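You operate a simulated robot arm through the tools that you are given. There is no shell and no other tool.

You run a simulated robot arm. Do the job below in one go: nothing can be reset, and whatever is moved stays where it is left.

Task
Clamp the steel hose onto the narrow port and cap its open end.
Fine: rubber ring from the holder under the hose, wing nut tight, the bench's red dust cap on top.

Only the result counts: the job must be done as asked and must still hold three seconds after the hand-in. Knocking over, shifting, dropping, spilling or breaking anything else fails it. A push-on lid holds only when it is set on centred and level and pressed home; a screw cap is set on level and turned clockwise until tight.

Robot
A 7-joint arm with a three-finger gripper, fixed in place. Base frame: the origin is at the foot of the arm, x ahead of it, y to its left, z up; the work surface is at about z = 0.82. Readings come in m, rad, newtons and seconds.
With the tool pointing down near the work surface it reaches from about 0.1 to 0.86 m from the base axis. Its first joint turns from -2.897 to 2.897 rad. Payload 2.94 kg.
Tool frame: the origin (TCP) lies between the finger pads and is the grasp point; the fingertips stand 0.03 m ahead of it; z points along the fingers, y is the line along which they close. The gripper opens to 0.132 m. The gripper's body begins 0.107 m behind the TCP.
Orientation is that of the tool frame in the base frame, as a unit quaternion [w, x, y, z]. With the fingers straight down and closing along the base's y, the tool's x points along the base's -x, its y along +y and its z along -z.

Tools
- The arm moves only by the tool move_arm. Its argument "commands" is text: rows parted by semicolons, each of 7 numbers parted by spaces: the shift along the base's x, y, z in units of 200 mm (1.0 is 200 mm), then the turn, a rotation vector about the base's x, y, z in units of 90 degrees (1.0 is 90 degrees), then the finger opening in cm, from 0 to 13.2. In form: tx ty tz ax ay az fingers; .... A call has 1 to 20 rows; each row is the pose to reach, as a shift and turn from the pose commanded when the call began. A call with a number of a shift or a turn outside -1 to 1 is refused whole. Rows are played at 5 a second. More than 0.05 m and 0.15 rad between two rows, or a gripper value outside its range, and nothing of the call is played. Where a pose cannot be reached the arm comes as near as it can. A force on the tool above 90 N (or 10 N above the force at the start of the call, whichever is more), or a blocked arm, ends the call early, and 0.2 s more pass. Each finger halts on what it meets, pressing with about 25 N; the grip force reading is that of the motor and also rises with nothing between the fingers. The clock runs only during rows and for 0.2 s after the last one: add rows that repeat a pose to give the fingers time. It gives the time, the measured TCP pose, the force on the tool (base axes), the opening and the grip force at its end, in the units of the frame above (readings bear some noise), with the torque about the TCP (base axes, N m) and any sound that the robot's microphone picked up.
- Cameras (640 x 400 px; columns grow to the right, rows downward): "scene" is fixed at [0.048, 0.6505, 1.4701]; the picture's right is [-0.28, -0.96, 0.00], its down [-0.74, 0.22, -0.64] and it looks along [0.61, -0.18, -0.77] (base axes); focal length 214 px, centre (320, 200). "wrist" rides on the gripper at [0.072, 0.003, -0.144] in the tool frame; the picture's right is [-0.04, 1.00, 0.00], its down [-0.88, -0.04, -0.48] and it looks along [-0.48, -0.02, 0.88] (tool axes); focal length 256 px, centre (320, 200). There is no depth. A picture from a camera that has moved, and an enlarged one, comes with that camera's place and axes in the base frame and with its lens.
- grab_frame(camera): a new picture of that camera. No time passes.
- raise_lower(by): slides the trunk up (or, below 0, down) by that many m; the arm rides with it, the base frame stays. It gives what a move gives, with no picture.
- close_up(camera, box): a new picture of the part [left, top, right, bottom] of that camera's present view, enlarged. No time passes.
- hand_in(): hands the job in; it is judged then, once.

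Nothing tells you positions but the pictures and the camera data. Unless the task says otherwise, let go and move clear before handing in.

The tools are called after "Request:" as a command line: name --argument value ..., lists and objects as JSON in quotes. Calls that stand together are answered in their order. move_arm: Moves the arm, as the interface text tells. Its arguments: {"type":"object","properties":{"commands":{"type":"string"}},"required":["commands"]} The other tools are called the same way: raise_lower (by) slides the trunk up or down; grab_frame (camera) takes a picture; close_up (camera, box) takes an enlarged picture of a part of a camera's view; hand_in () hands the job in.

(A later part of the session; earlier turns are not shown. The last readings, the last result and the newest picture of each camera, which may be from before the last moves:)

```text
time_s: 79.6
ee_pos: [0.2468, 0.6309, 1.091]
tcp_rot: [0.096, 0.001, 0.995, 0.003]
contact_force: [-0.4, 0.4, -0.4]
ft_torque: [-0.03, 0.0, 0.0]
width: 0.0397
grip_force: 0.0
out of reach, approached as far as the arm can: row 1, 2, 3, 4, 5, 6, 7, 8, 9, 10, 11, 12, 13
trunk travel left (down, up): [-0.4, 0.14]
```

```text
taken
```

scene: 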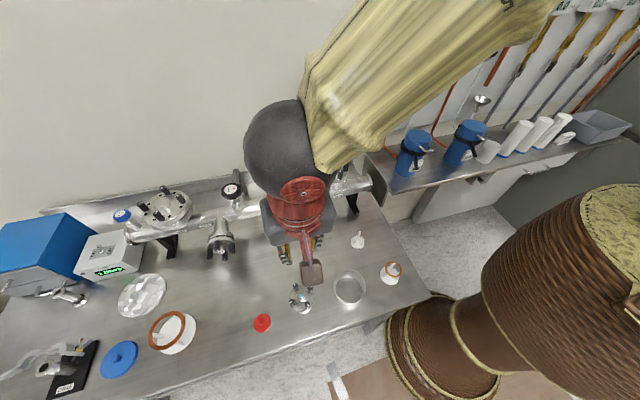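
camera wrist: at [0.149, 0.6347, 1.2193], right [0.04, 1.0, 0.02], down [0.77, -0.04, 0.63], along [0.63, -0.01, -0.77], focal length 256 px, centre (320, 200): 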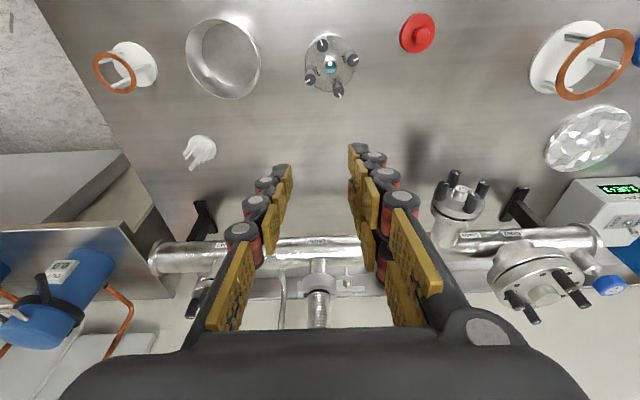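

The same 11° tilt remains, so it's the arm posture (folded elbow) limiting. I'll move back toward the original start area to recover a good posture.

Request:
move_arm --commands "0 -0.15 0.1 0 0 0 4; 0.05 -0.3 0.2 0 0.03 0 4; 0.15 -0.45 0.3 0 0.06 0 4; 0.25 -0.6 0.4 0 0.09 0 4; 0.35 -0.75 0.45 0 0.122 0 4; 0.45 -0.9 0.5 0 0.122 0 4; 0.55 -1 0.5 0 0.122 0 4; 0.55 -1 0.5 0 0.122 0 4"

Request:
grab_frame --camera "scene"

```text
time_s: 81.4
ee_pos: [0.2756, 0.4699, 1.154]
tcp_rot: [0.087, 0.001, 0.996, 0.018]
contact_force: [0.7, 0.0, 0.4]
ft_torque: [0.04, -0.03, 0.0]
width: 0.0399
grip_force: 0.1
out of reach, approached as far as the arm can: row 2, 3, 4, 5, 6, 7, 8
trunk travel left (down, up): [-0.4, 0.14]
```

```text
taken
```

scene: 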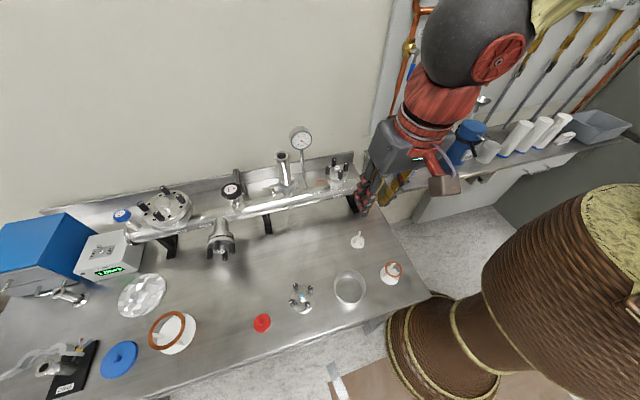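

Request:
move_arm --commands "0.1 -0.05 -0.1 0 0.03 0 4; 0.2 -0.1 -0.2 0 0.06 0 4; 0.3 -0.15 -0.3 0 0.09 0 4; 0.4 -0.2 -0.35 0 0.11 -0.02 4; 0.4 -0.2 -0.35 0 0.11 -0.02 4; 0.4 -0.2 -0.35 0 0.11 -0.02 4"

```text
time_s: 82.8
ee_pos: [0.319, 0.4304, 1.051]
tcp_rot: [0.069, 0.005, 0.997, 0.044]
contact_force: [-0.7, -1.3, 0.4]
ft_torque: [0.02, 0.02, 0.01]
width: 0.0401
grip_force: 0.1
out of reach, approached as far as the arm can: row 1, 2, 3, 4, 5, 6
trunk travel left (down, up): [-0.4, 0.14]
```

Request:
grab_frame --camera "scene"

Request:
grab_frame --camera "wrist"

```text
taken
```

scene: 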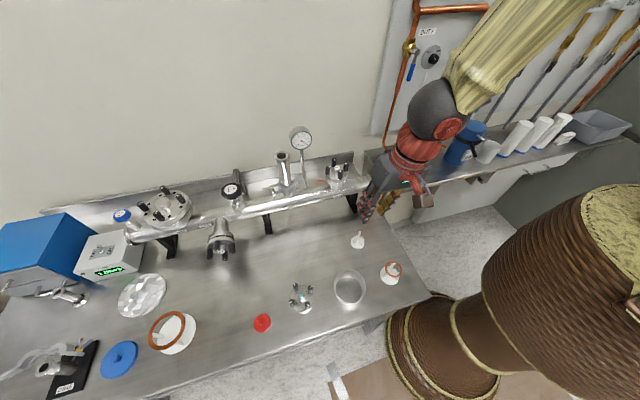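

```text
taken
camera wrist: at [0.2259, 0.4239, 1.1833], right [0.05, 0.99, 0.09], down [0.81, -0.09, 0.59], along [0.59, 0.05, -0.8], focal length 256 px, centre (320, 200)
```

wrist: 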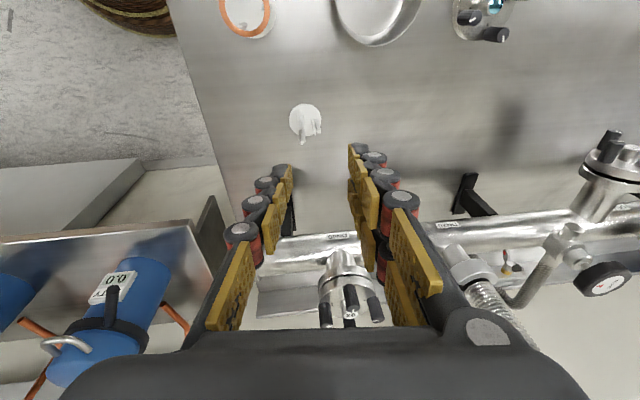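

The posture limit eases at lower heights relative to the arm. Raising the trunk makes the same targets relatively lower, so I'll do that, then retry the vertical orientation.

Request:
raise_lower --by 0.13

```text
time_s: 84.4
ee_pos: [0.3181, 0.4317, 1.1811]
tcp_rot: [0.068, 0.005, 0.997, 0.044]
contact_force: [0.8, 0.0, -0.3]
ft_torque: [-0.02, -0.01, 0.03]
width: 0.04
grip_force: 0.2
trunk travel left (down, up): [-0.53, 0.01]
```

Request:
move_arm --commands "0 0 -0.15 -0.02 0.03 0.002 4; 0 0 -0.3 -0.04 0.06 0.004 4; 0 0 -0.45 -0.056 0.0866 0.006 4; 0 0 -0.55 -0.056 0.0866 0.006 4; 0 0 -0.55 -0.056 0.0866 0.006 4"

```text
time_s: 85.6
ee_pos: [0.3063, 0.4167, 1.065]
tcp_rot: [0.043, 0.001, 0.998, 0.051]
contact_force: [-1.0, 0.0, 0.6]
ft_torque: [-0.01, -0.01, 0.03]
width: 0.0403
grip_force: 0.1
out of reach, approached as far as the arm can: row 1, 2, 3, 4
trunk travel left (down, up): [-0.53, 0.01]
```

Request:
move_arm --commands "0 0 0 0 0 0 4; 0 0 0 0 0 0 4; 0 0 0 0 0 0 4"

```text
time_s: 86.4
ee_pos: [0.3077, 0.4184, 1.0651]
tcp_rot: [0.043, 0.001, 0.998, 0.051]
contact_force: [0.1, 0.4, 0.4]
ft_torque: [-0.01, -0.04, -0.02]
width: 0.0402
grip_force: 0.1
trunk travel left (down, up): [-0.53, 0.01]
```

Request:
move_arm --commands "-0.05 0.2 -0.08 -0.02 0.02 0 4; -0.1 0.4 -0.16 -0.04 0.04 0 4; -0.15 0.6 -0.24 -0.065 0.055 0 4; -0.2 0.8 -0.32 -0.065 0.055 0 4; -0.25 1 -0.4 -0.065 0.055 0 4; -0.25 1 -0.4 -0.065 0.055 0 4; -0.25 1 -0.4 -0.065 0.055 0 4"

Request:
grab_frame --camera "scene"

```text
time_s: 88.0
ee_pos: [0.2697, 0.6304, 0.9887]
tcp_rot: [-0.041, 0.0, 0.998, -0.052]
contact_force: [-1.3, 0.3, -1.2]
ft_torque: [0.01, 0.0, 0.01]
width: 0.0399
grip_force: 0.1
out of reach, approached as far as the arm can: row 1, 2
trunk travel left (down, up): [-0.53, 0.01]
```

```text
taken
```

scene: 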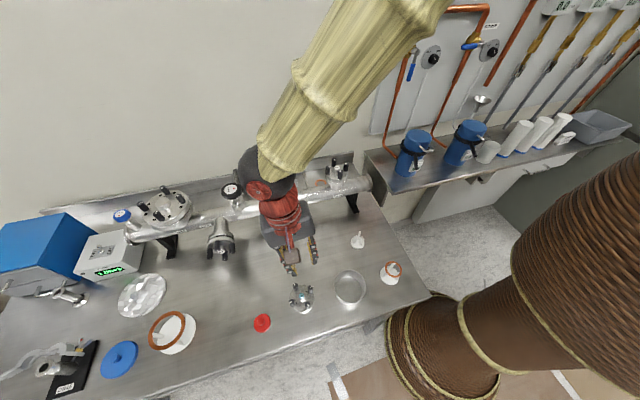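

Now the pose is reachable again and the orientation just needs undoing my over-correction. I move above the red cap.

Request:
move_arm --commands "-0.06 0.12 0.02 0.033 -0.026 0 5; -0.12 0.24 0.03 0.066 -0.052 0 6; -0.18 0.36 0.03 0.066 -0.052 0 6; -0.24 0.48 0.03 0.066 -0.052 0 6; -0.3 0.6 0.03 0.066 -0.052 0 6; -0.36 0.69 0.03 0.066 -0.052 0 6; -0.36 0.69 0.03 0.066 -0.052 0 6"

Request:
grab_frame --camera "wrist"

Request:
close_up --camera "scene" --box '[230, 290, 310, 340]'

```text
time_s: 89.6
ee_pos: [0.1975, 0.7704, 0.997]
tcp_rot: [-0.002, 0.001, 1.0, 0.0]
contact_force: [-0.1, 0.0, -0.6]
ft_torque: [0.01, -0.03, 0.0]
width: 0.06
grip_force: 0.0
trunk travel left (down, up): [-0.53, 0.01]
```

```text
taken
camera wrist: at [0.1241, 0.7744, 1.1402], right [0.04, 1.0, 0.0], down [0.88, -0.04, 0.47], along [0.47, -0.02, -0.88], focal length 256 px, centre (320, 200)
```

wrist: 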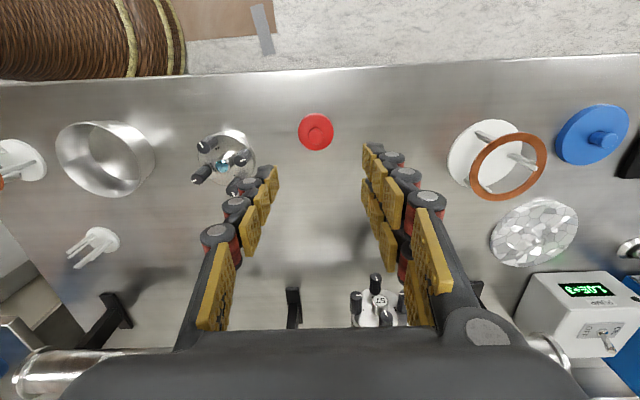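

```text
8.00 times, centred on (270, 315) of scene
camera zoom: at [0.048, 0.6505, 1.4701], right [-0.28, -0.96, 0.0], down [-0.74, 0.22, -0.64], along [0.61, -0.18, -0.77], focal length 1716 px, centre (720, -720)
```

zoom: 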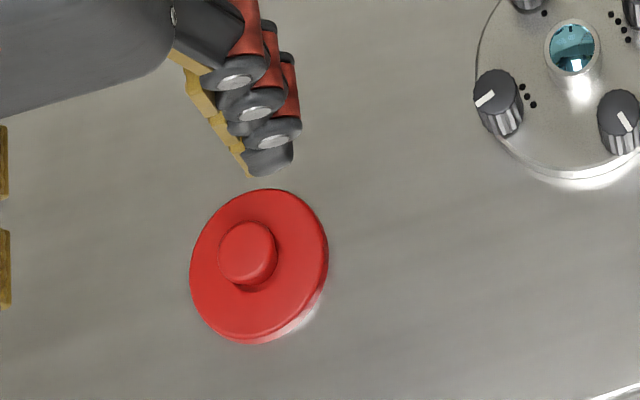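

Request:
close_up --camera "wrist" --box '[280, 95, 360, 155]'

```text
6.67 times, centred on (320, 125) of wrist
camera zoom: at [0.1241, 0.7744, 1.1402], right [0.04, 1.0, 0.0], down [0.88, -0.04, 0.47], along [0.47, -0.02, -0.88], focal length 1707 px, centre (320, 700)
```

zoom: 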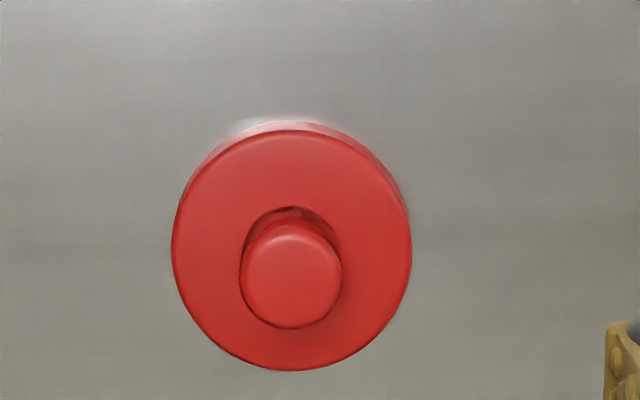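

The cap is about 44 mm wide with an 18 mm knob, at about (0.2025, 0.765). I shift and lower part way to refine.

Request:
move_arm --commands "0.0245 -0.0265 -0.1 0 0 0 5; 0.0245 -0.0265 -0.3 0 0 0 5; 0.0245 -0.0265 -0.47 0 0 0 5; 0.0245 -0.0265 -0.47 0 0 0 5"

Request:
grab_frame --camera "wrist"

Request:
close_up --camera "wrist" --box '[270, 120, 370, 200]'

Request:
close_up --camera "scene" --box '[230, 290, 310, 340]'

```text
time_s: 90.6
ee_pos: [0.2044, 0.7642, 0.9035]
tcp_rot: [-0.002, 0.001, 1.0, 0.0]
contact_force: [0.1, -0.4, 0.0]
ft_torque: [0.01, 0.0, 0.01]
width: 0.0497
grip_force: 0.1
trunk travel left (down, up): [-0.53, 0.01]
```

```text
taken
camera wrist: at [0.1313, 0.7667, 1.0468], right [0.04, 1.0, 0.0], down [0.88, -0.04, 0.47], along [0.47, -0.02, -0.88], focal length 256 px, centre (320, 200)
```

wrist: 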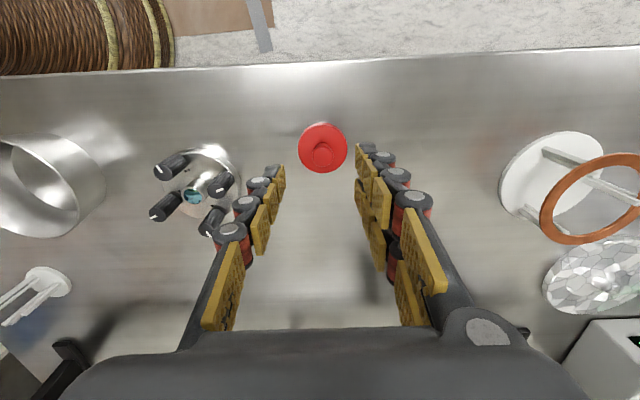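

```text
5.00 times, centred on (320, 160) of wrist
camera zoom: at [0.1313, 0.7667, 1.0468], right [0.04, 1.0, 0.0], down [0.88, -0.04, 0.47], along [0.47, -0.02, -0.88], focal length 1280 px, centre (320, 400)
```

zoom: 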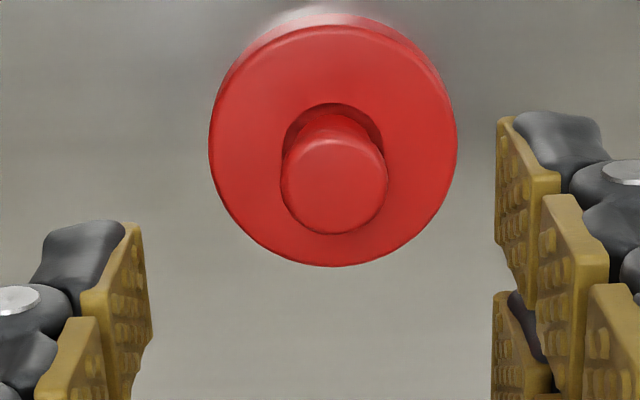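

```text
8.00 times, centred on (270, 315) of scene
camera zoom: at [0.048, 0.6505, 1.4701], right [-0.28, -0.96, 0.0], down [-0.74, 0.22, -0.64], along [0.61, -0.18, -0.77], focal length 1716 px, centre (720, -720)
```

zoom: 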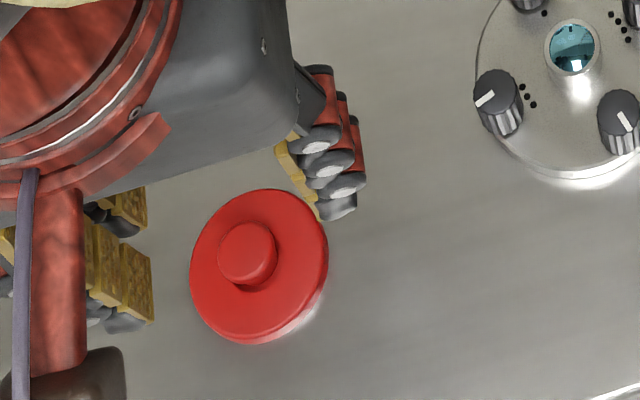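

Request:
move_arm --commands "-0.015 0.0115 -0.08 0 0 0 5; -0.015 0.0115 -0.18 0 0 0 5; -0.015 0.0115 -0.18 0 0 0 5"

Request:
close_up --camera "wrist" --box '[270, 130, 370, 210]'

Request:
close_up --camera "scene" --box '[230, 290, 310, 340]'

```text
time_s: 91.4
ee_pos: [0.1981, 0.766, 0.8668]
tcp_rot: [-0.002, 0.001, 1.0, 0.001]
contact_force: [0.8, 0.4, -0.5]
ft_torque: [-0.02, -0.01, 0.01]
width: 0.0498
grip_force: 0.0
trunk travel left (down, up): [-0.53, 0.01]
```

```text
5.00 times, centred on (320, 170) of wrist
camera zoom: at [0.1258, 0.7703, 1.0107], right [0.04, 1.0, 0.0], down [0.88, -0.04, 0.47], along [0.47, -0.02, -0.88], focal length 1280 px, centre (320, 350)
```

zoom: 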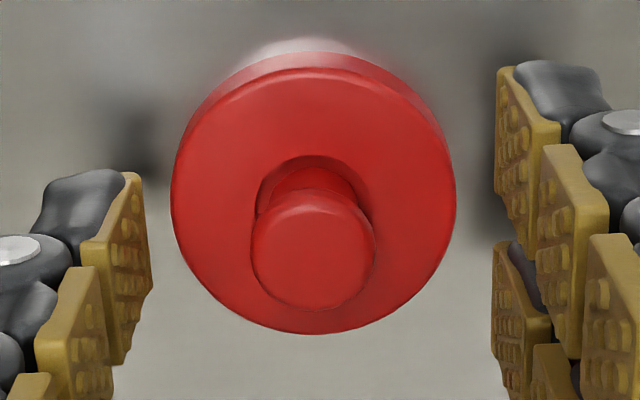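

```text
8.00 times, centred on (270, 315) of scene
camera zoom: at [0.048, 0.6505, 1.4701], right [-0.28, -0.96, 0.0], down [-0.74, 0.22, -0.64], along [0.61, -0.18, -0.77], focal length 1716 px, centre (720, -720)
```

zoom: 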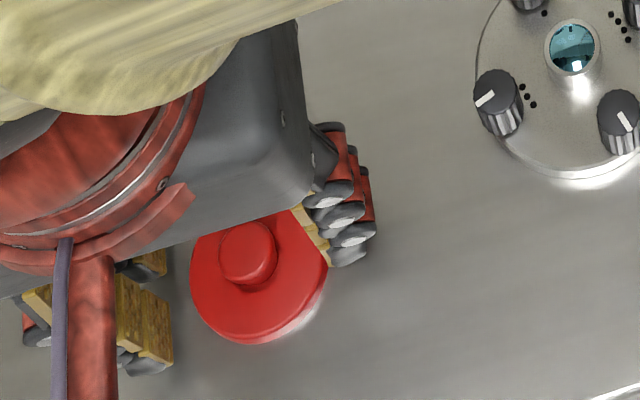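

Knob is about 2.5 mm toward +x. Adjust, lower 5 mm, and grip it.

Request:
move_arm --commands "0.0125 -0.005 -0.02 0 0 0 5; 0.0125 -0.005 -0.026 0 0 0 4; 0.0125 -0.005 -0.026 0 0 0 3; 0.0125 -0.005 -0.026 0 0 0 2; 0.0125 -0.005 -0.026 0 0 0 1; 0.0125 -0.005 -0.026 0 0 0 1; 0.0125 -0.005 -0.026 0 0 0 1"

Request:
close_up --camera "wrist" --box '[270, 130, 370, 210]'

```text
time_s: 93.0
ee_pos: [0.2012, 0.7645, 0.862]
tcp_rot: [-0.002, 0.001, 1.0, 0.001]
contact_force: [0.3, 0.5, -0.2]
ft_torque: [0.01, -0.02, 0.01]
width: 0.0144
grip_force: 24.7
trunk travel left (down, up): [-0.53, 0.01]
```

```text
5.00 times, centred on (320, 170) of wrist
camera zoom: at [0.1285, 0.7693, 1.0057], right [0.04, 1.0, 0.0], down [0.88, -0.04, 0.47], along [0.47, -0.02, -0.88], focal length 1280 px, centre (320, 350)
```

zoom: 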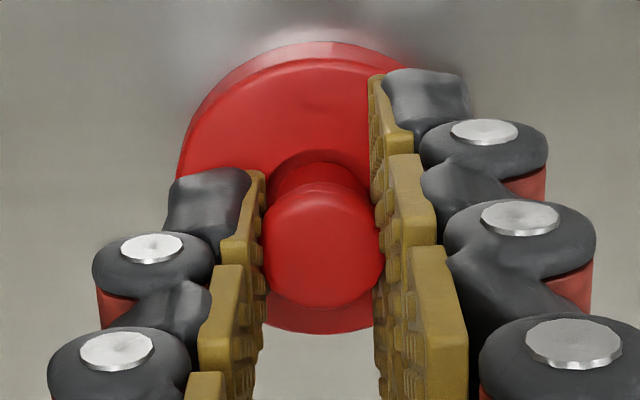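

The cap's knob is gripped. Lifting.

Request:
move_arm --commands "0 0 0.05 0 0 0 0.8; 0 0 0.2 0 0 0 0.8; 0 0 0.4 0 0 0 0.8; 0 0 0.6 0 0 0 0.8; 0 0 0.8 0 0 0 0.8; 0 0 1 0 0 0 0.8; 0 0 1 0 0 0 0.8"

Request:
close_up --camera "wrist" --box '[270, 130, 370, 210]'

Request:
grab_frame --camera "scene"

```text
time_s: 94.6
ee_pos: [0.2013, 0.7656, 1.0609]
tcp_rot: [-0.001, 0.001, 1.0, -0.001]
contact_force: [-0.2, -1.1, -0.3]
ft_torque: [-0.03, 0.0, -0.02]
width: 0.0146
grip_force: 25.0
trunk travel left (down, up): [-0.53, 0.01]
```

```text
5.00 times, centred on (320, 170) of wrist
camera zoom: at [0.1283, 0.7696, 1.2042], right [0.04, 1.0, 0.0], down [0.88, -0.04, 0.47], along [0.47, -0.02, -0.88], focal length 1280 px, centre (320, 350)
```

zoom: 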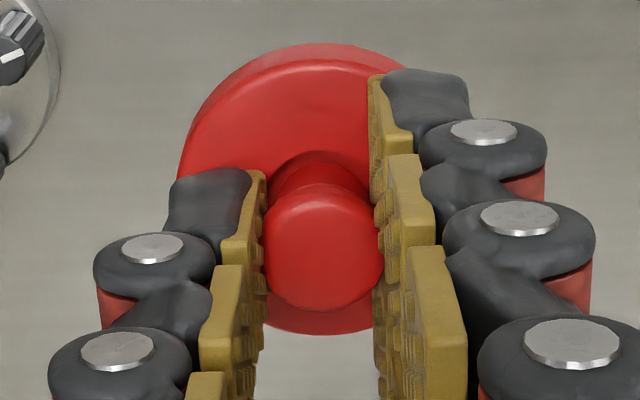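

```text
taken
```

scene: 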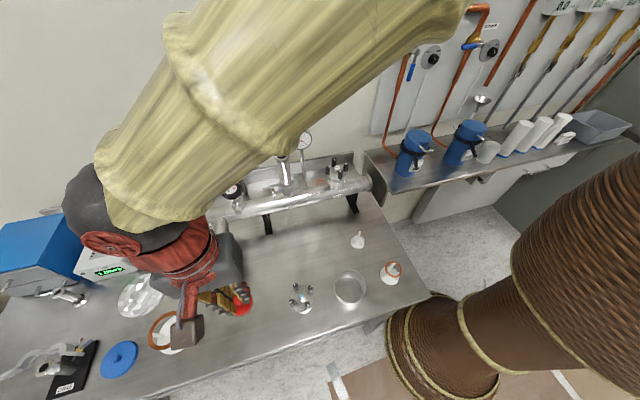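

The cap is held level. Carrying it up and toward the hose in two legs.

Request:
move_arm --commands "0 0 0.2 0 0 0 0.8; 0.05 0 0.4 0 0 0 0.8; 0.15 -0.05 0.55 0 0 0 0.8; 0.3 -0.12 0.65 0 0 0 0.8; 0.45 -0.2 0.7 0 0 0 0.8; 0.6 -0.28 0.72 0 0 0 0.8; 0.75 -0.35 0.72 0 0 0 0.8; 0.75 -0.35 0.72 0 0 0 0.8"

```text
time_s: 96.4
ee_pos: [0.3517, 0.6959, 1.2041]
tcp_rot: [-0.001, 0.001, 1.0, 0.0]
contact_force: [-0.5, -0.5, -0.6]
ft_torque: [-0.02, -0.01, 0.02]
width: 0.0143
grip_force: 24.7
trunk travel left (down, up): [-0.53, 0.01]
```

Request:
move_arm --commands "0.15 -0.07 0 0 0 0 0.8; 0.3 -0.14 0 0 0 0 0.8; 0.45 -0.21 0 0 0 0 0.8; 0.6 -0.28 0 0 0 0 0.8; 0.75 -0.35 0 0 0 0 0.8; 0.8 -0.377 0 0 0 0 0.8; 0.8 -0.377 0 0 0 0 0.8"

Request:
grab_frame --camera "wrist"

Request:
close_up --camera "wrist" --box '[270, 110, 370, 190]'

Request:
close_up --camera "scene" --box '[240, 100, 336, 220]'

```text
time_s: 98.0
ee_pos: [0.513, 0.6213, 1.2042]
tcp_rot: [-0.002, 0.001, 1.0, 0.001]
contact_force: [0.9, 0.8, -0.5]
ft_torque: [0.0, 0.0, -0.01]
width: 0.0145
grip_force: 25.2
trunk travel left (down, up): [-0.53, 0.01]
```

```text
taken
camera wrist: at [0.4397, 0.6246, 1.3488], right [0.04, 1.0, 0.0], down [0.88, -0.04, 0.47], along [0.47, -0.02, -0.88], focal length 256 px, centre (320, 200)
```

wrist: 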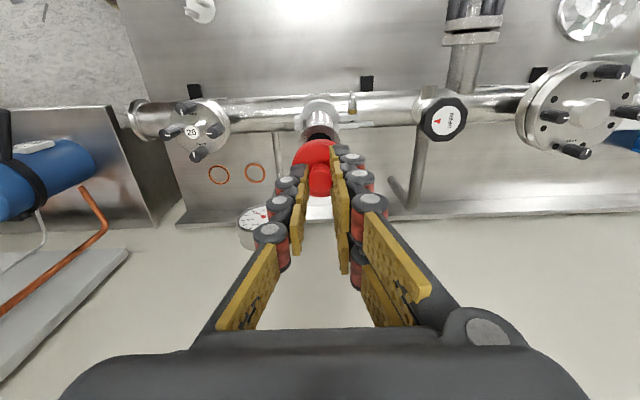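

```text
5.00 times, centred on (320, 150) of wrist
camera zoom: at [0.4397, 0.6246, 1.3488], right [0.04, 1.0, 0.0], down [0.88, -0.04, 0.47], along [0.47, -0.02, -0.88], focal length 1280 px, centre (320, 450)
```

zoom: 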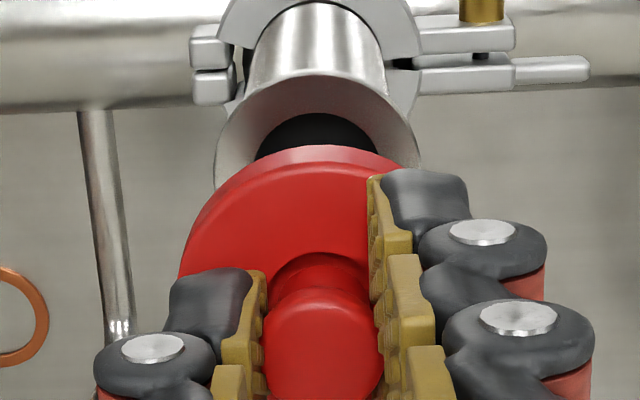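

```text
3.33 times, centred on (288, 160) of scene
camera zoom: at [0.048, 0.6505, 1.4701], right [-0.28, -0.96, 0.0], down [-0.74, 0.22, -0.64], along [0.61, -0.18, -0.77], focal length 715 px, centre (427, 333)
```

zoom: 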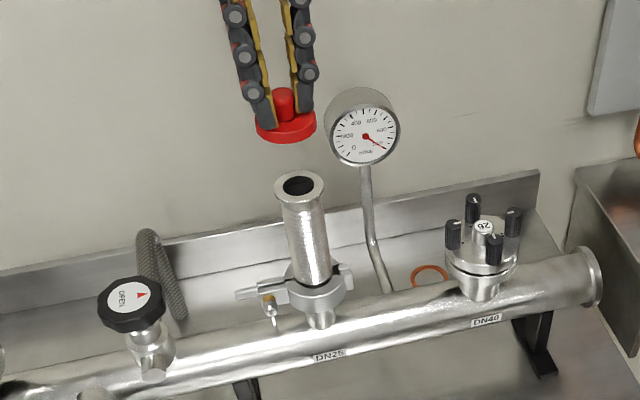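

The cap is nearly aligned with the hose top. Small correction and lowering close.

Request:
move_arm --commands "-0.002 -0.005 -0.1 0 0 0 0.8; -0.002 -0.005 -0.2 0 0 0 0.8; -0.002 -0.005 -0.22 0 0 0 0.8; -0.002 -0.005 -0.22 0 0 0 0.8"

Request:
close_up --camera "wrist" --box '[270, 120, 370, 200]'

Request:
close_up --camera "scene" --box '[256, 130, 320, 180]'

```text
time_s: 99.0
ee_pos: [0.5115, 0.6187, 1.1618]
tcp_rot: [-0.001, 0.002, 1.0, 0.001]
contact_force: [-0.2, 0.3, 0.5]
ft_torque: [0.03, -0.01, 0.04]
width: 0.014
grip_force: 24.7
trunk travel left (down, up): [-0.53, 0.01]
```

```text
5.00 times, centred on (320, 160) of wrist
camera zoom: at [0.4387, 0.6229, 1.305], right [0.04, 1.0, 0.0], down [0.88, -0.04, 0.47], along [0.47, -0.02, -0.88], focal length 1280 px, centre (320, 400)
```

zoom: 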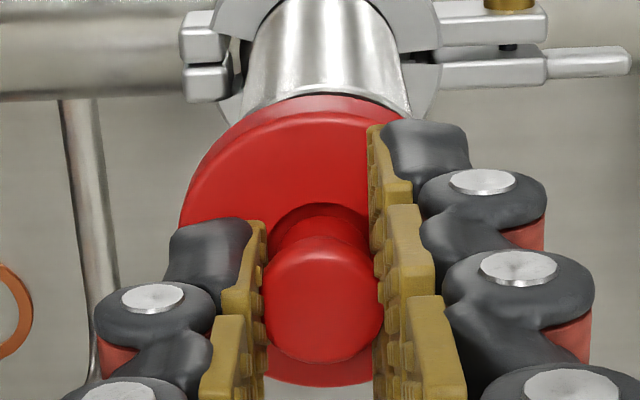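

```text
8.00 times, centred on (288, 155) of scene
camera zoom: at [0.048, 0.6505, 1.4701], right [-0.28, -0.96, 0.0], down [-0.74, 0.22, -0.64], along [0.61, -0.18, -0.77], focal length 1716 px, centre (576, 560)
```

zoom: 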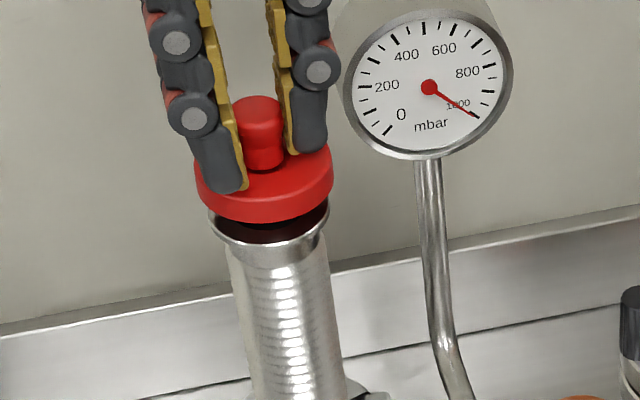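

Request:
close_up --camera "wrist" --box '[296, 120, 360, 160]'

Request:
close_up --camera "scene" --box '[272, 142, 304, 166]'

```text
10.00 times, centred on (328, 140) of wrist
camera zoom: at [0.4387, 0.6229, 1.305], right [0.04, 1.0, 0.0], down [0.88, -0.04, 0.47], along [0.47, -0.02, -0.88], focal length 2560 px, centre (240, 800)
```

zoom: 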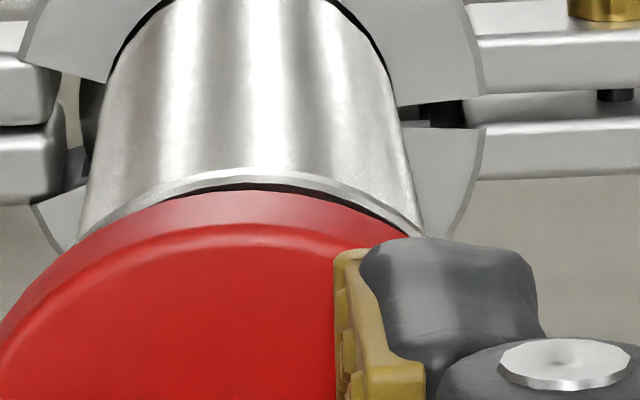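

```text
16.00 times, centred on (288, 154) of scene
camera zoom: at [0.048, 0.6505, 1.4701], right [-0.28, -0.96, 0.0], down [-0.74, 0.22, -0.64], along [0.61, -0.18, -0.77], focal length 3432 px, centre (832, 936)
```

zoom: 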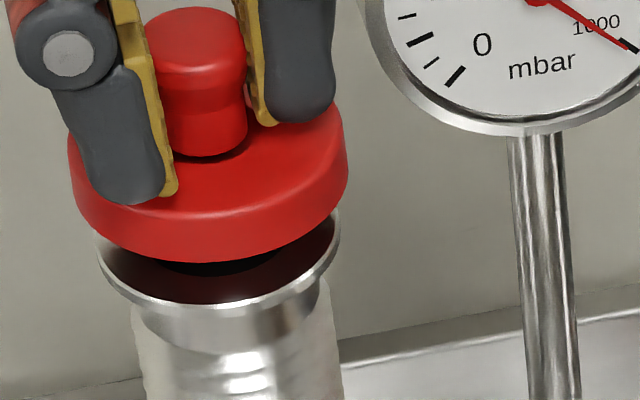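

The hose is about (+1.5, +0.6) mm from the cap axis. Correcting and lowering to nearly touching.

Request:
move_arm --commands "0.0075 0.003 0 0 0 0 0.8; 0.0075 0.003 -0.04 0 0 0 0.8; 0.0075 0.003 -0.04 0 0 0 0.8"

Request:
close_up --camera "wrist" --box '[296, 120, 360, 160]'

Request:
close_up --camera "scene" --box '[272, 142, 304, 166]'

```text
time_s: 99.8
ee_pos: [0.5118, 0.6185, 1.1548]
tcp_rot: [-0.002, 0.001, 1.0, 0.001]
contact_force: [-0.3, 0.5, -0.1]
ft_torque: [0.02, -0.01, 0.0]
width: 0.0144
grip_force: 25.7
trunk travel left (down, up): [-0.53, 0.01]
```

```text
10.00 times, centred on (328, 140) of wrist
camera zoom: at [0.44, 0.6232, 1.2972], right [0.04, 1.0, 0.0], down [0.88, -0.04, 0.47], along [0.47, -0.02, -0.88], focal length 2560 px, centre (240, 800)
```

zoom: 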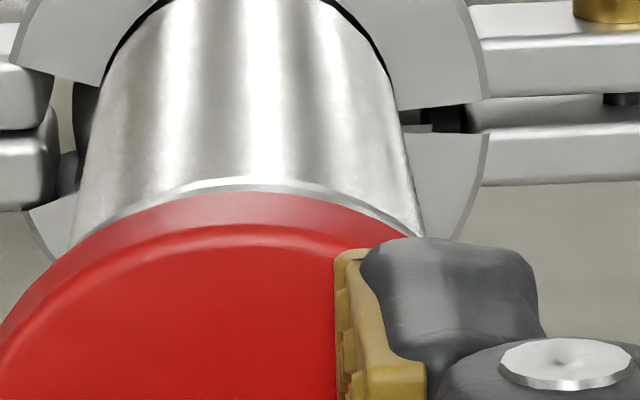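

```text
16.00 times, centred on (288, 154) of scene
camera zoom: at [0.048, 0.6505, 1.4701], right [-0.28, -0.96, 0.0], down [-0.74, 0.22, -0.64], along [0.61, -0.18, -0.77], focal length 3432 px, centre (832, 936)
```

zoom: 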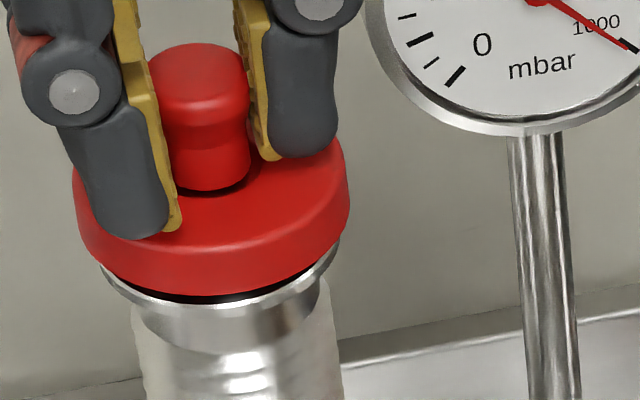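

Aligned within about half a millimetre. Lowering to contact in small steps.

Request:
move_arm --commands "0 0 -0.01 0 0 0 0.8; 0 0 -0.02 0 0 0 0.8; 0 0 -0.02 0 0 0 0.8"

Request:
move_arm --commands "0 0 -0.01 0 0 0 0.8; 0 0 -0.015 0 0 0 0.8; 0 0 -0.015 0 0 0 0.8"

Request:
close_up --camera "scene" --box '[272, 142, 304, 166]'

```text
time_s: 100.6
ee_pos: [0.5129, 0.62, 1.149]
tcp_rot: [-0.002, 0.002, 1.0, 0.0]
contact_force: [-0.2, -0.4, -0.1]
ft_torque: [-0.01, 0.02, -0.01]
width: 0.0146
grip_force: 24.7
trunk travel left (down, up): [-0.53, 0.01]
```

```text
time_s: 101.4
ee_pos: [0.5121, 0.62, 1.1463]
tcp_rot: [0.0, 0.001, 1.0, 0.001]
contact_force: [-1.5, 0.0, 1.6]
ft_torque: [-0.09, 0.07, -0.03]
width: 0.0142
grip_force: 24.9
trunk travel left (down, up): [-0.53, 0.01]
```

```text
16.00 times, centred on (288, 154) of scene
camera zoom: at [0.048, 0.6505, 1.4701], right [-0.28, -0.96, 0.0], down [-0.74, 0.22, -0.64], along [0.61, -0.18, -0.77], focal length 3432 px, centre (832, 936)
```

zoom: 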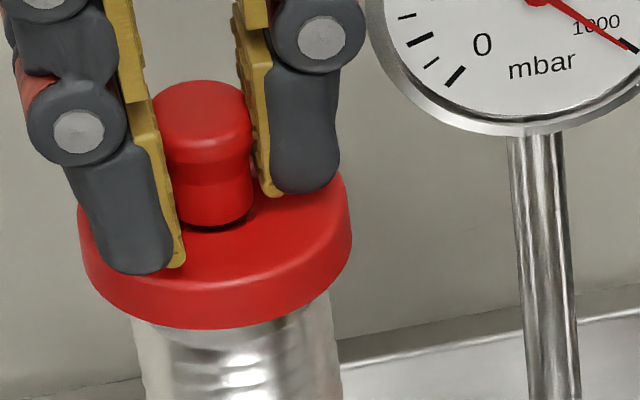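

The skirt has started over the flange with light contact. Pressing down stepwise.

Request:
move_arm --commands "0 0 -0.005 0 0 0 0.8; 0 0 -0.01 0 0 0 0.8; 0 0 -0.015 0 0 0 0.8; 0 0 -0.015 0 0 0 0.8"

Request:
close_up --camera "scene" --box '[272, 142, 304, 166]'

```text
time_s: 102.4
ee_pos: [0.5115, 0.6194, 1.1463]
tcp_rot: [-0.001, 0.001, 1.0, 0.001]
contact_force: [-1.4, -1.5, 17.0]
ft_torque: [-0.24, 0.18, -0.02]
width: 0.0144
grip_force: 25.2
trunk travel left (down, up): [-0.53, 0.01]
```

```text
16.00 times, centred on (288, 154) of scene
camera zoom: at [0.048, 0.6505, 1.4701], right [-0.28, -0.96, 0.0], down [-0.74, 0.22, -0.64], along [0.61, -0.18, -0.77], focal length 3432 px, centre (832, 936)
```

zoom: 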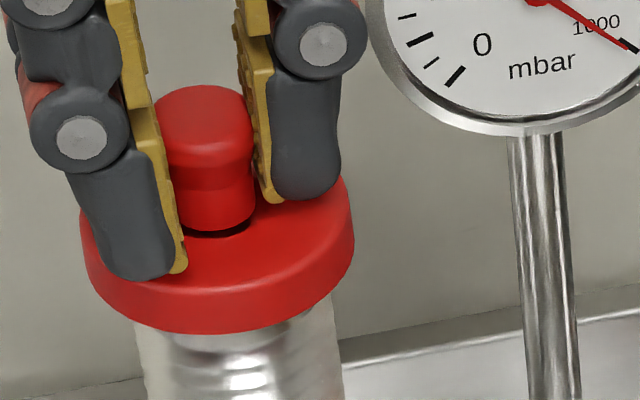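

Request:
move_arm --commands "0 0 -0.007 0 0 0 0.8; 0 0 -0.014 0 0 0 0.8; 0 0 -0.021 0 0 0 0.8; 0 0 -0.021 0 0 0 0.8"

Request:
close_up --camera "scene" --box '[272, 142, 304, 166]'

Request:
close_up --camera "wrist" --box '[270, 120, 370, 200]'

```text
time_s: 103.4
ee_pos: [0.5113, 0.6187, 1.1418]
tcp_rot: [-0.001, 0.002, 1.0, 0.002]
contact_force: [0.9, -0.1, 28.1]
ft_torque: [-0.02, -0.07, -0.08]
width: 0.0141
grip_force: 24.8
trunk travel left (down, up): [-0.53, 0.01]
```

```text
16.00 times, centred on (288, 154) of scene
camera zoom: at [0.048, 0.6505, 1.4701], right [-0.28, -0.96, 0.0], down [-0.74, 0.22, -0.64], along [0.61, -0.18, -0.77], focal length 3432 px, centre (832, 936)
```

zoom: 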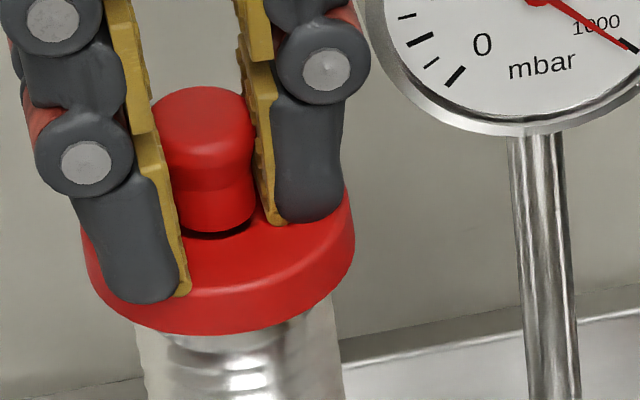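

```text
5.00 times, centred on (320, 160) of wrist
camera zoom: at [0.4386, 0.6232, 1.2849], right [0.04, 1.0, 0.0], down [0.88, -0.04, 0.47], along [0.47, -0.02, -0.88], focal length 1280 px, centre (320, 400)
```

zoom: 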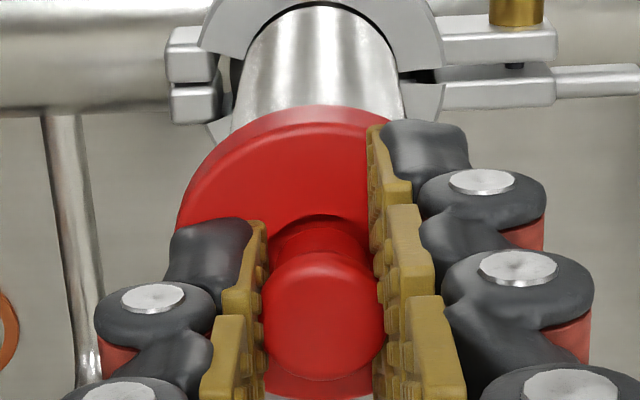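

The fingers slid down the knob and now sit at the disc top, so pushing further presses the disc evenly. I'll press harder to seat it.

Request:
move_arm --commands "0 0 -0.007 0 0 0 0.8; 0 0 -0.014 0 0 0 0.8; 0 0 -0.021 0 0 0 0.8; 0 0 -0.021 0 0 0 0.8"

Request:
close_up --camera "scene" --box '[272, 142, 304, 166]'

```text
time_s: 104.4
ee_pos: [0.5119, 0.6184, 1.1404]
tcp_rot: [0.001, 0.001, 1.0, 0.004]
contact_force: [-1.1, 0.3, 42.9]
ft_torque: [-0.01, 0.21, -0.07]
width: 0.0142
grip_force: 25.0
trunk travel left (down, up): [-0.53, 0.01]
```

```text
16.00 times, centred on (288, 154) of scene
camera zoom: at [0.048, 0.6505, 1.4701], right [-0.28, -0.96, 0.0], down [-0.74, 0.22, -0.64], along [0.61, -0.18, -0.77], focal length 3432 px, centre (832, 936)
```

zoom: 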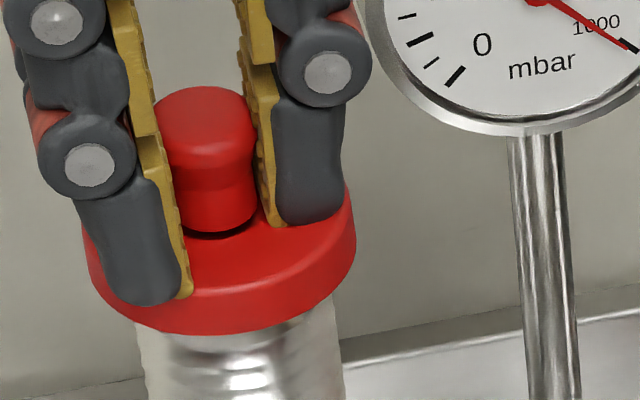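

Request:
move_arm --commands "0 0 -0.007 0 0 0 0.8; 0 0 -0.014 0 0 0 0.8; 0 0 -0.018 0 0 0 0.8; 0 0 -0.018 0 0 0 0.8"

Request:
close_up --camera "scene" --box '[272, 142, 304, 166]'

```text
time_s: 105.4
ee_pos: [0.5132, 0.6196, 1.14]
tcp_rot: [0.002, 0.002, 1.0, 0.005]
contact_force: [-2.8, -0.4, 52.8]
ft_torque: [-0.14, 0.38, 0.01]
width: 0.014
grip_force: 25.0
trunk travel left (down, up): [-0.53, 0.01]
```

```text
16.00 times, centred on (288, 154) of scene
camera zoom: at [0.048, 0.6505, 1.4701], right [-0.28, -0.96, 0.0], down [-0.74, 0.22, -0.64], along [0.61, -0.18, -0.77], focal length 3432 px, centre (832, 936)
```

zoom: 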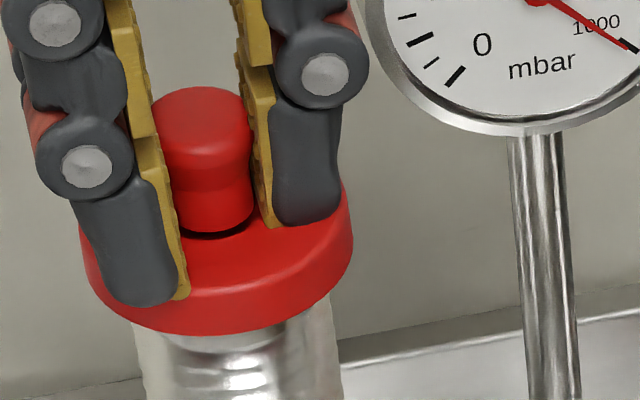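

It's at 53 N with no further travel, so the cap is home. I unload most of the push (still slightly pressing), open, then lift.

Request:
move_arm --commands "0 0 0.01 0 0 0 0.8; 0 0 0.02 0 0 0 0.8; 0 0 0.02 0 0 0 1.5; 0 0 0.02 0 0 0 2.5; 0 0 0.02 0 0 0 4; 0 0 0.02 0 0 0 5; 0 0 0.02 0 0 0 5"

Request:
close_up --camera "scene" --box '[272, 142, 304, 166]'

Request:
close_up --camera "wrist" --box '[270, 120, 370, 200]'

```text
time_s: 107.0
ee_pos: [0.5102, 0.6194, 1.1339]
tcp_rot: [-0.003, 0.001, 1.0, -0.001]
contact_force: [1.3, 0.5, 17.4]
ft_torque: [-0.02, 0.03, -0.04]
width: 0.0546
grip_force: 5.5
trunk travel left (down, up): [-0.53, 0.01]
```

```text
16.00 times, centred on (288, 154) of scene
camera zoom: at [0.048, 0.6505, 1.4701], right [-0.28, -0.96, 0.0], down [-0.74, 0.22, -0.64], along [0.61, -0.18, -0.77], focal length 3432 px, centre (832, 936)
```

zoom: 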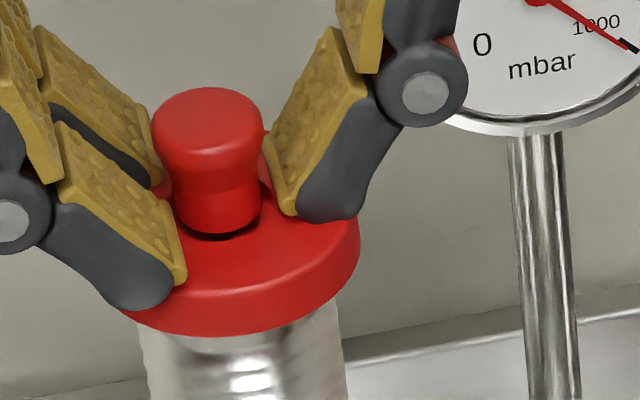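

```text
5.00 times, centred on (320, 160) of wrist
camera zoom: at [0.4386, 0.6231, 1.278], right [0.04, 1.0, 0.0], down [0.88, -0.04, 0.47], along [0.47, -0.02, -0.88], focal length 1280 px, centre (320, 400)
```

zoom: 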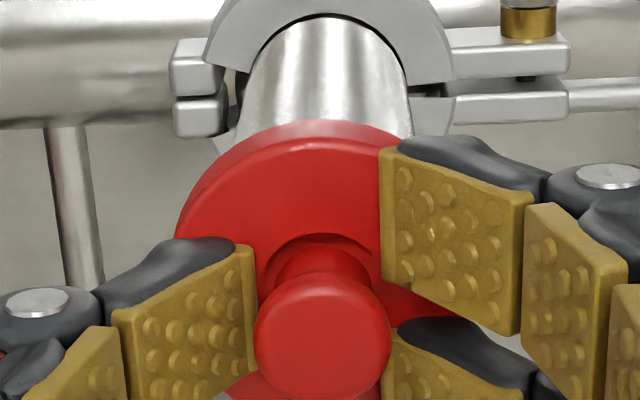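

The fingertips are held by friction against the disc while pressing. I'll lift by small amounts to release that pressure and check.

Request:
move_arm --commands "0 0 0.005 0 0 0 5; 0 0 0.01 0 0 0 5; 0 0 0.012 0 0 0 5.5; 0 0 0.012 0 0 0 6; 0 0 0.012 0 0 0 6"

Request:
close_up --camera "scene" --box '[272, 142, 304, 166]'

```text
time_s: 108.2
ee_pos: [0.5116, 0.6204, 1.137]
tcp_rot: [-0.002, 0.0, 1.0, 0.001]
contact_force: [-0.6, -0.5, 1.7]
ft_torque: [0.03, -0.01, -0.03]
width: 0.0615
grip_force: 0.1
trunk travel left (down, up): [-0.53, 0.01]
```

```text
16.00 times, centred on (288, 154) of scene
camera zoom: at [0.048, 0.6505, 1.4701], right [-0.28, -0.96, 0.0], down [-0.74, 0.22, -0.64], along [0.61, -0.18, -0.77], focal length 3432 px, centre (832, 936)
```

zoom: 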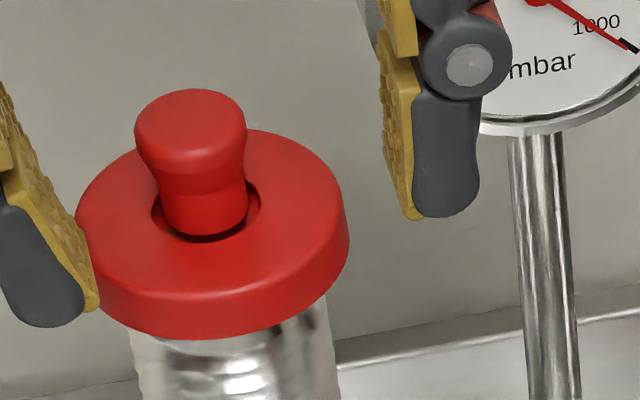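

Request:
move_arm --commands "0 0 0.02 0 0 0 7; 0 0 0.1 0 0 0 8; 0 0 0.25 0 0 0 8; 0 0 0.4 0 0 0 8; 0 0 0.4 0 0 0 8"

Request:
close_up --camera "scene" --box '[272, 142, 304, 166]'

Request:
close_up --camera "scene" --box '[252, 130, 332, 210]'

Request:
close_up --camera "wrist" --box '[270, 100, 370, 180]'

```text
time_s: 109.4
ee_pos: [0.5119, 0.6203, 1.2177]
tcp_rot: [-0.002, 0.001, 1.0, 0.0]
contact_force: [-0.7, 0.0, -0.3]
ft_torque: [0.0, 0.01, 0.01]
width: 0.0799
grip_force: 0.0
trunk travel left (down, up): [-0.53, 0.01]
```

```text
16.00 times, centred on (288, 154) of scene
camera zoom: at [0.048, 0.6505, 1.4701], right [-0.28, -0.96, 0.0], down [-0.74, 0.22, -0.64], along [0.61, -0.18, -0.77], focal length 3432 px, centre (832, 936)
```

zoom: 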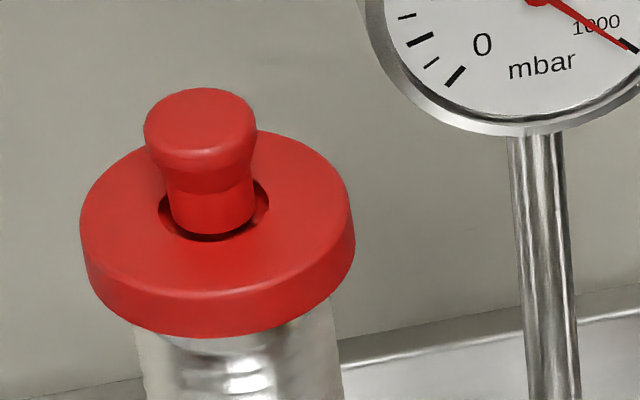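

```text
5.00 times, centred on (292, 170) of scene
camera zoom: at [0.048, 0.6505, 1.4701], right [-0.28, -0.96, 0.0], down [-0.74, 0.22, -0.64], along [0.61, -0.18, -0.77], focal length 1072 px, centre (460, 350)
```

zoom: 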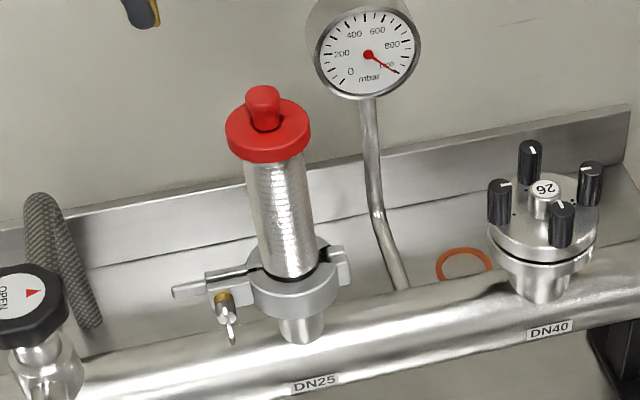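

```text
5.00 times, centred on (320, 140) of wrist
camera zoom: at [0.4395, 0.6245, 1.3613], right [0.04, 1.0, 0.0], down [0.88, -0.04, 0.47], along [0.47, -0.02, -0.88], focal length 1280 px, centre (320, 500)
```

zoom: 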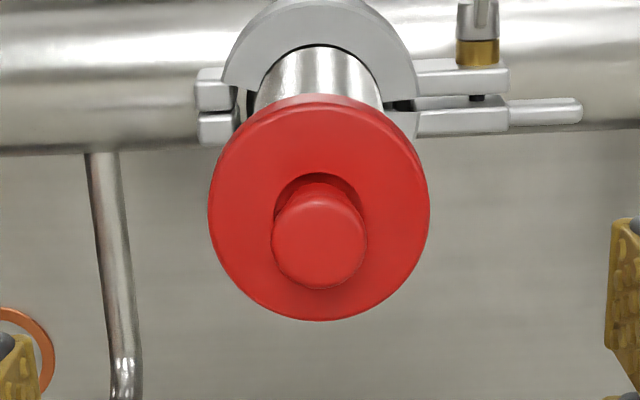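

The cap sits centred on the hose and looks level. For certainty I'll press once more, centrally on the knob with closed fingers.

Request:
move_arm --commands "0 0 0 0 0 0 5; 0 0 0 0 0 0 2; 0 0 0 0 0 0 0; 0 0 0 0 0 0 0; 0 0 -0.1 0 0 0 0; 0 0 -0.2 0 0 0 0; 0 0 -0.26 0 0 0 0; 0 0 -0.26 0 0 0 0"

Request:
close_up --camera "scene" --box '[272, 137, 304, 161]'

Request:
close_up --camera "wrist" --box '[270, 120, 370, 200]'

```text
time_s: 111.2
ee_pos: [0.5124, 0.6191, 1.1674]
tcp_rot: [-0.001, 0.001, 1.0, 0.001]
contact_force: [-0.7, 0.5, 0.3]
ft_torque: [-0.02, -0.04, -0.03]
width: 0.0
grip_force: 24.9
trunk travel left (down, up): [-0.53, 0.01]
```

```text
16.00 times, centred on (288, 149) of scene
camera zoom: at [0.048, 0.6505, 1.4701], right [-0.28, -0.96, 0.0], down [-0.74, 0.22, -0.64], along [0.61, -0.18, -0.77], focal length 3432 px, centre (832, 1016)
```

zoom: 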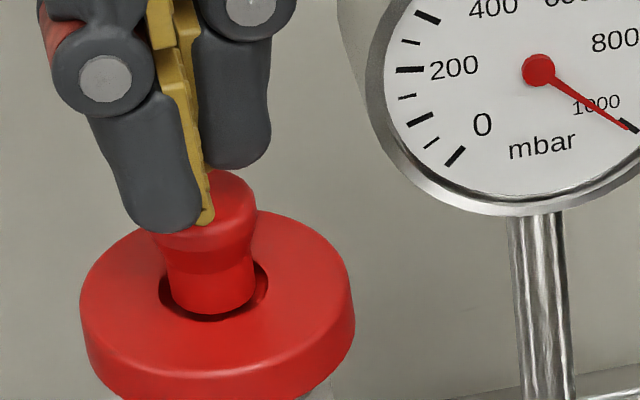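

```text
5.00 times, centred on (320, 160) of wrist
camera zoom: at [0.4395, 0.624, 1.3102], right [0.04, 1.0, 0.0], down [0.88, -0.04, 0.47], along [0.47, -0.02, -0.88], focal length 1280 px, centre (320, 400)
```

zoom: 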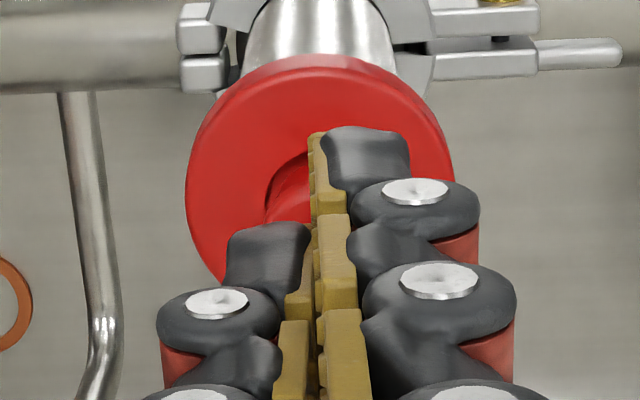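

Request:
move_arm --commands "0 0 -0.03 0 0 0 0; 0 0 -0.05 0 0 0 0; 0 0 -0.065 0 0 0 0; 0 0 -0.075 0 0 0 0; 0 0 -0.075 0 0 0 0"

Request:
close_up --camera "scene" --box '[272, 142, 304, 166]'

```text
time_s: 112.4
ee_pos: [0.5131, 0.6199, 1.1571]
tcp_rot: [0.001, 0.001, 1.0, 0.003]
contact_force: [0.7, 0.2, 35.5]
ft_torque: [0.01, 0.04, -0.02]
width: 0.0058
grip_force: 25.0
trunk travel left (down, up): [-0.53, 0.01]
```

```text
16.00 times, centred on (288, 154) of scene
camera zoom: at [0.048, 0.6505, 1.4701], right [-0.28, -0.96, 0.0], down [-0.74, 0.22, -0.64], along [0.61, -0.18, -0.77], focal length 3432 px, centre (832, 936)
```

zoom: 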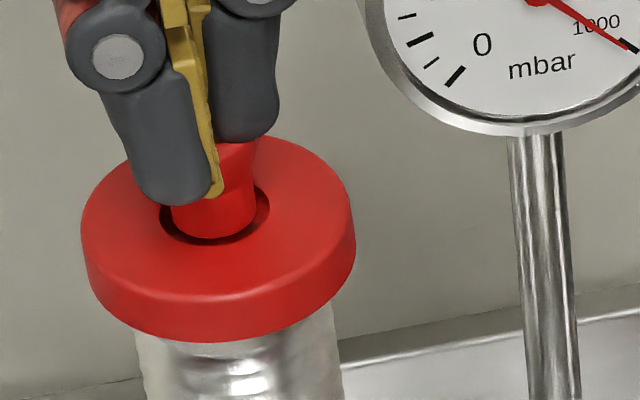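

The cap moved down another ~1.5 mm, so more pressing is worthwhile. Continuing up to about 70 N.

Request:
move_arm --commands "0 0 -0.01 0 0 0 0; 0 0 -0.02 0 0 0 0; 0 0 -0.022 0 0 0 0; 0 0 -0.022 0 0 0 0"

Request:
close_up --camera "scene" --box '[272, 142, 304, 166]'

```text
time_s: 113.4
ee_pos: [0.5126, 0.6208, 1.1558]
tcp_rot: [0.003, 0.001, 1.0, 0.006]
contact_force: [-0.7, -0.1, 53.2]
ft_torque: [0.05, 0.08, 0.01]
width: 0.0059
grip_force: 25.3
trunk travel left (down, up): [-0.53, 0.01]
```

```text
16.00 times, centred on (288, 154) of scene
camera zoom: at [0.048, 0.6505, 1.4701], right [-0.28, -0.96, 0.0], down [-0.74, 0.22, -0.64], along [0.61, -0.18, -0.77], focal length 3432 px, centre (832, 936)
```

zoom: 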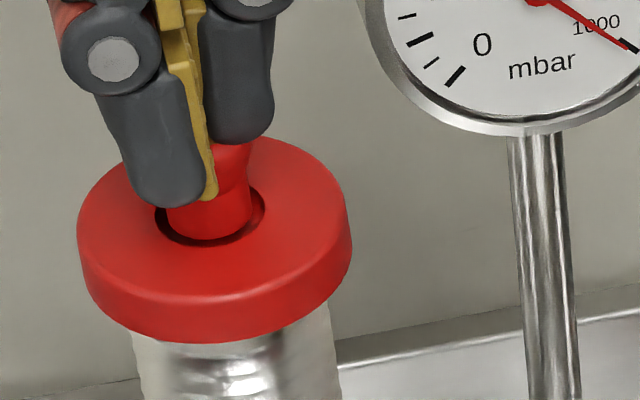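

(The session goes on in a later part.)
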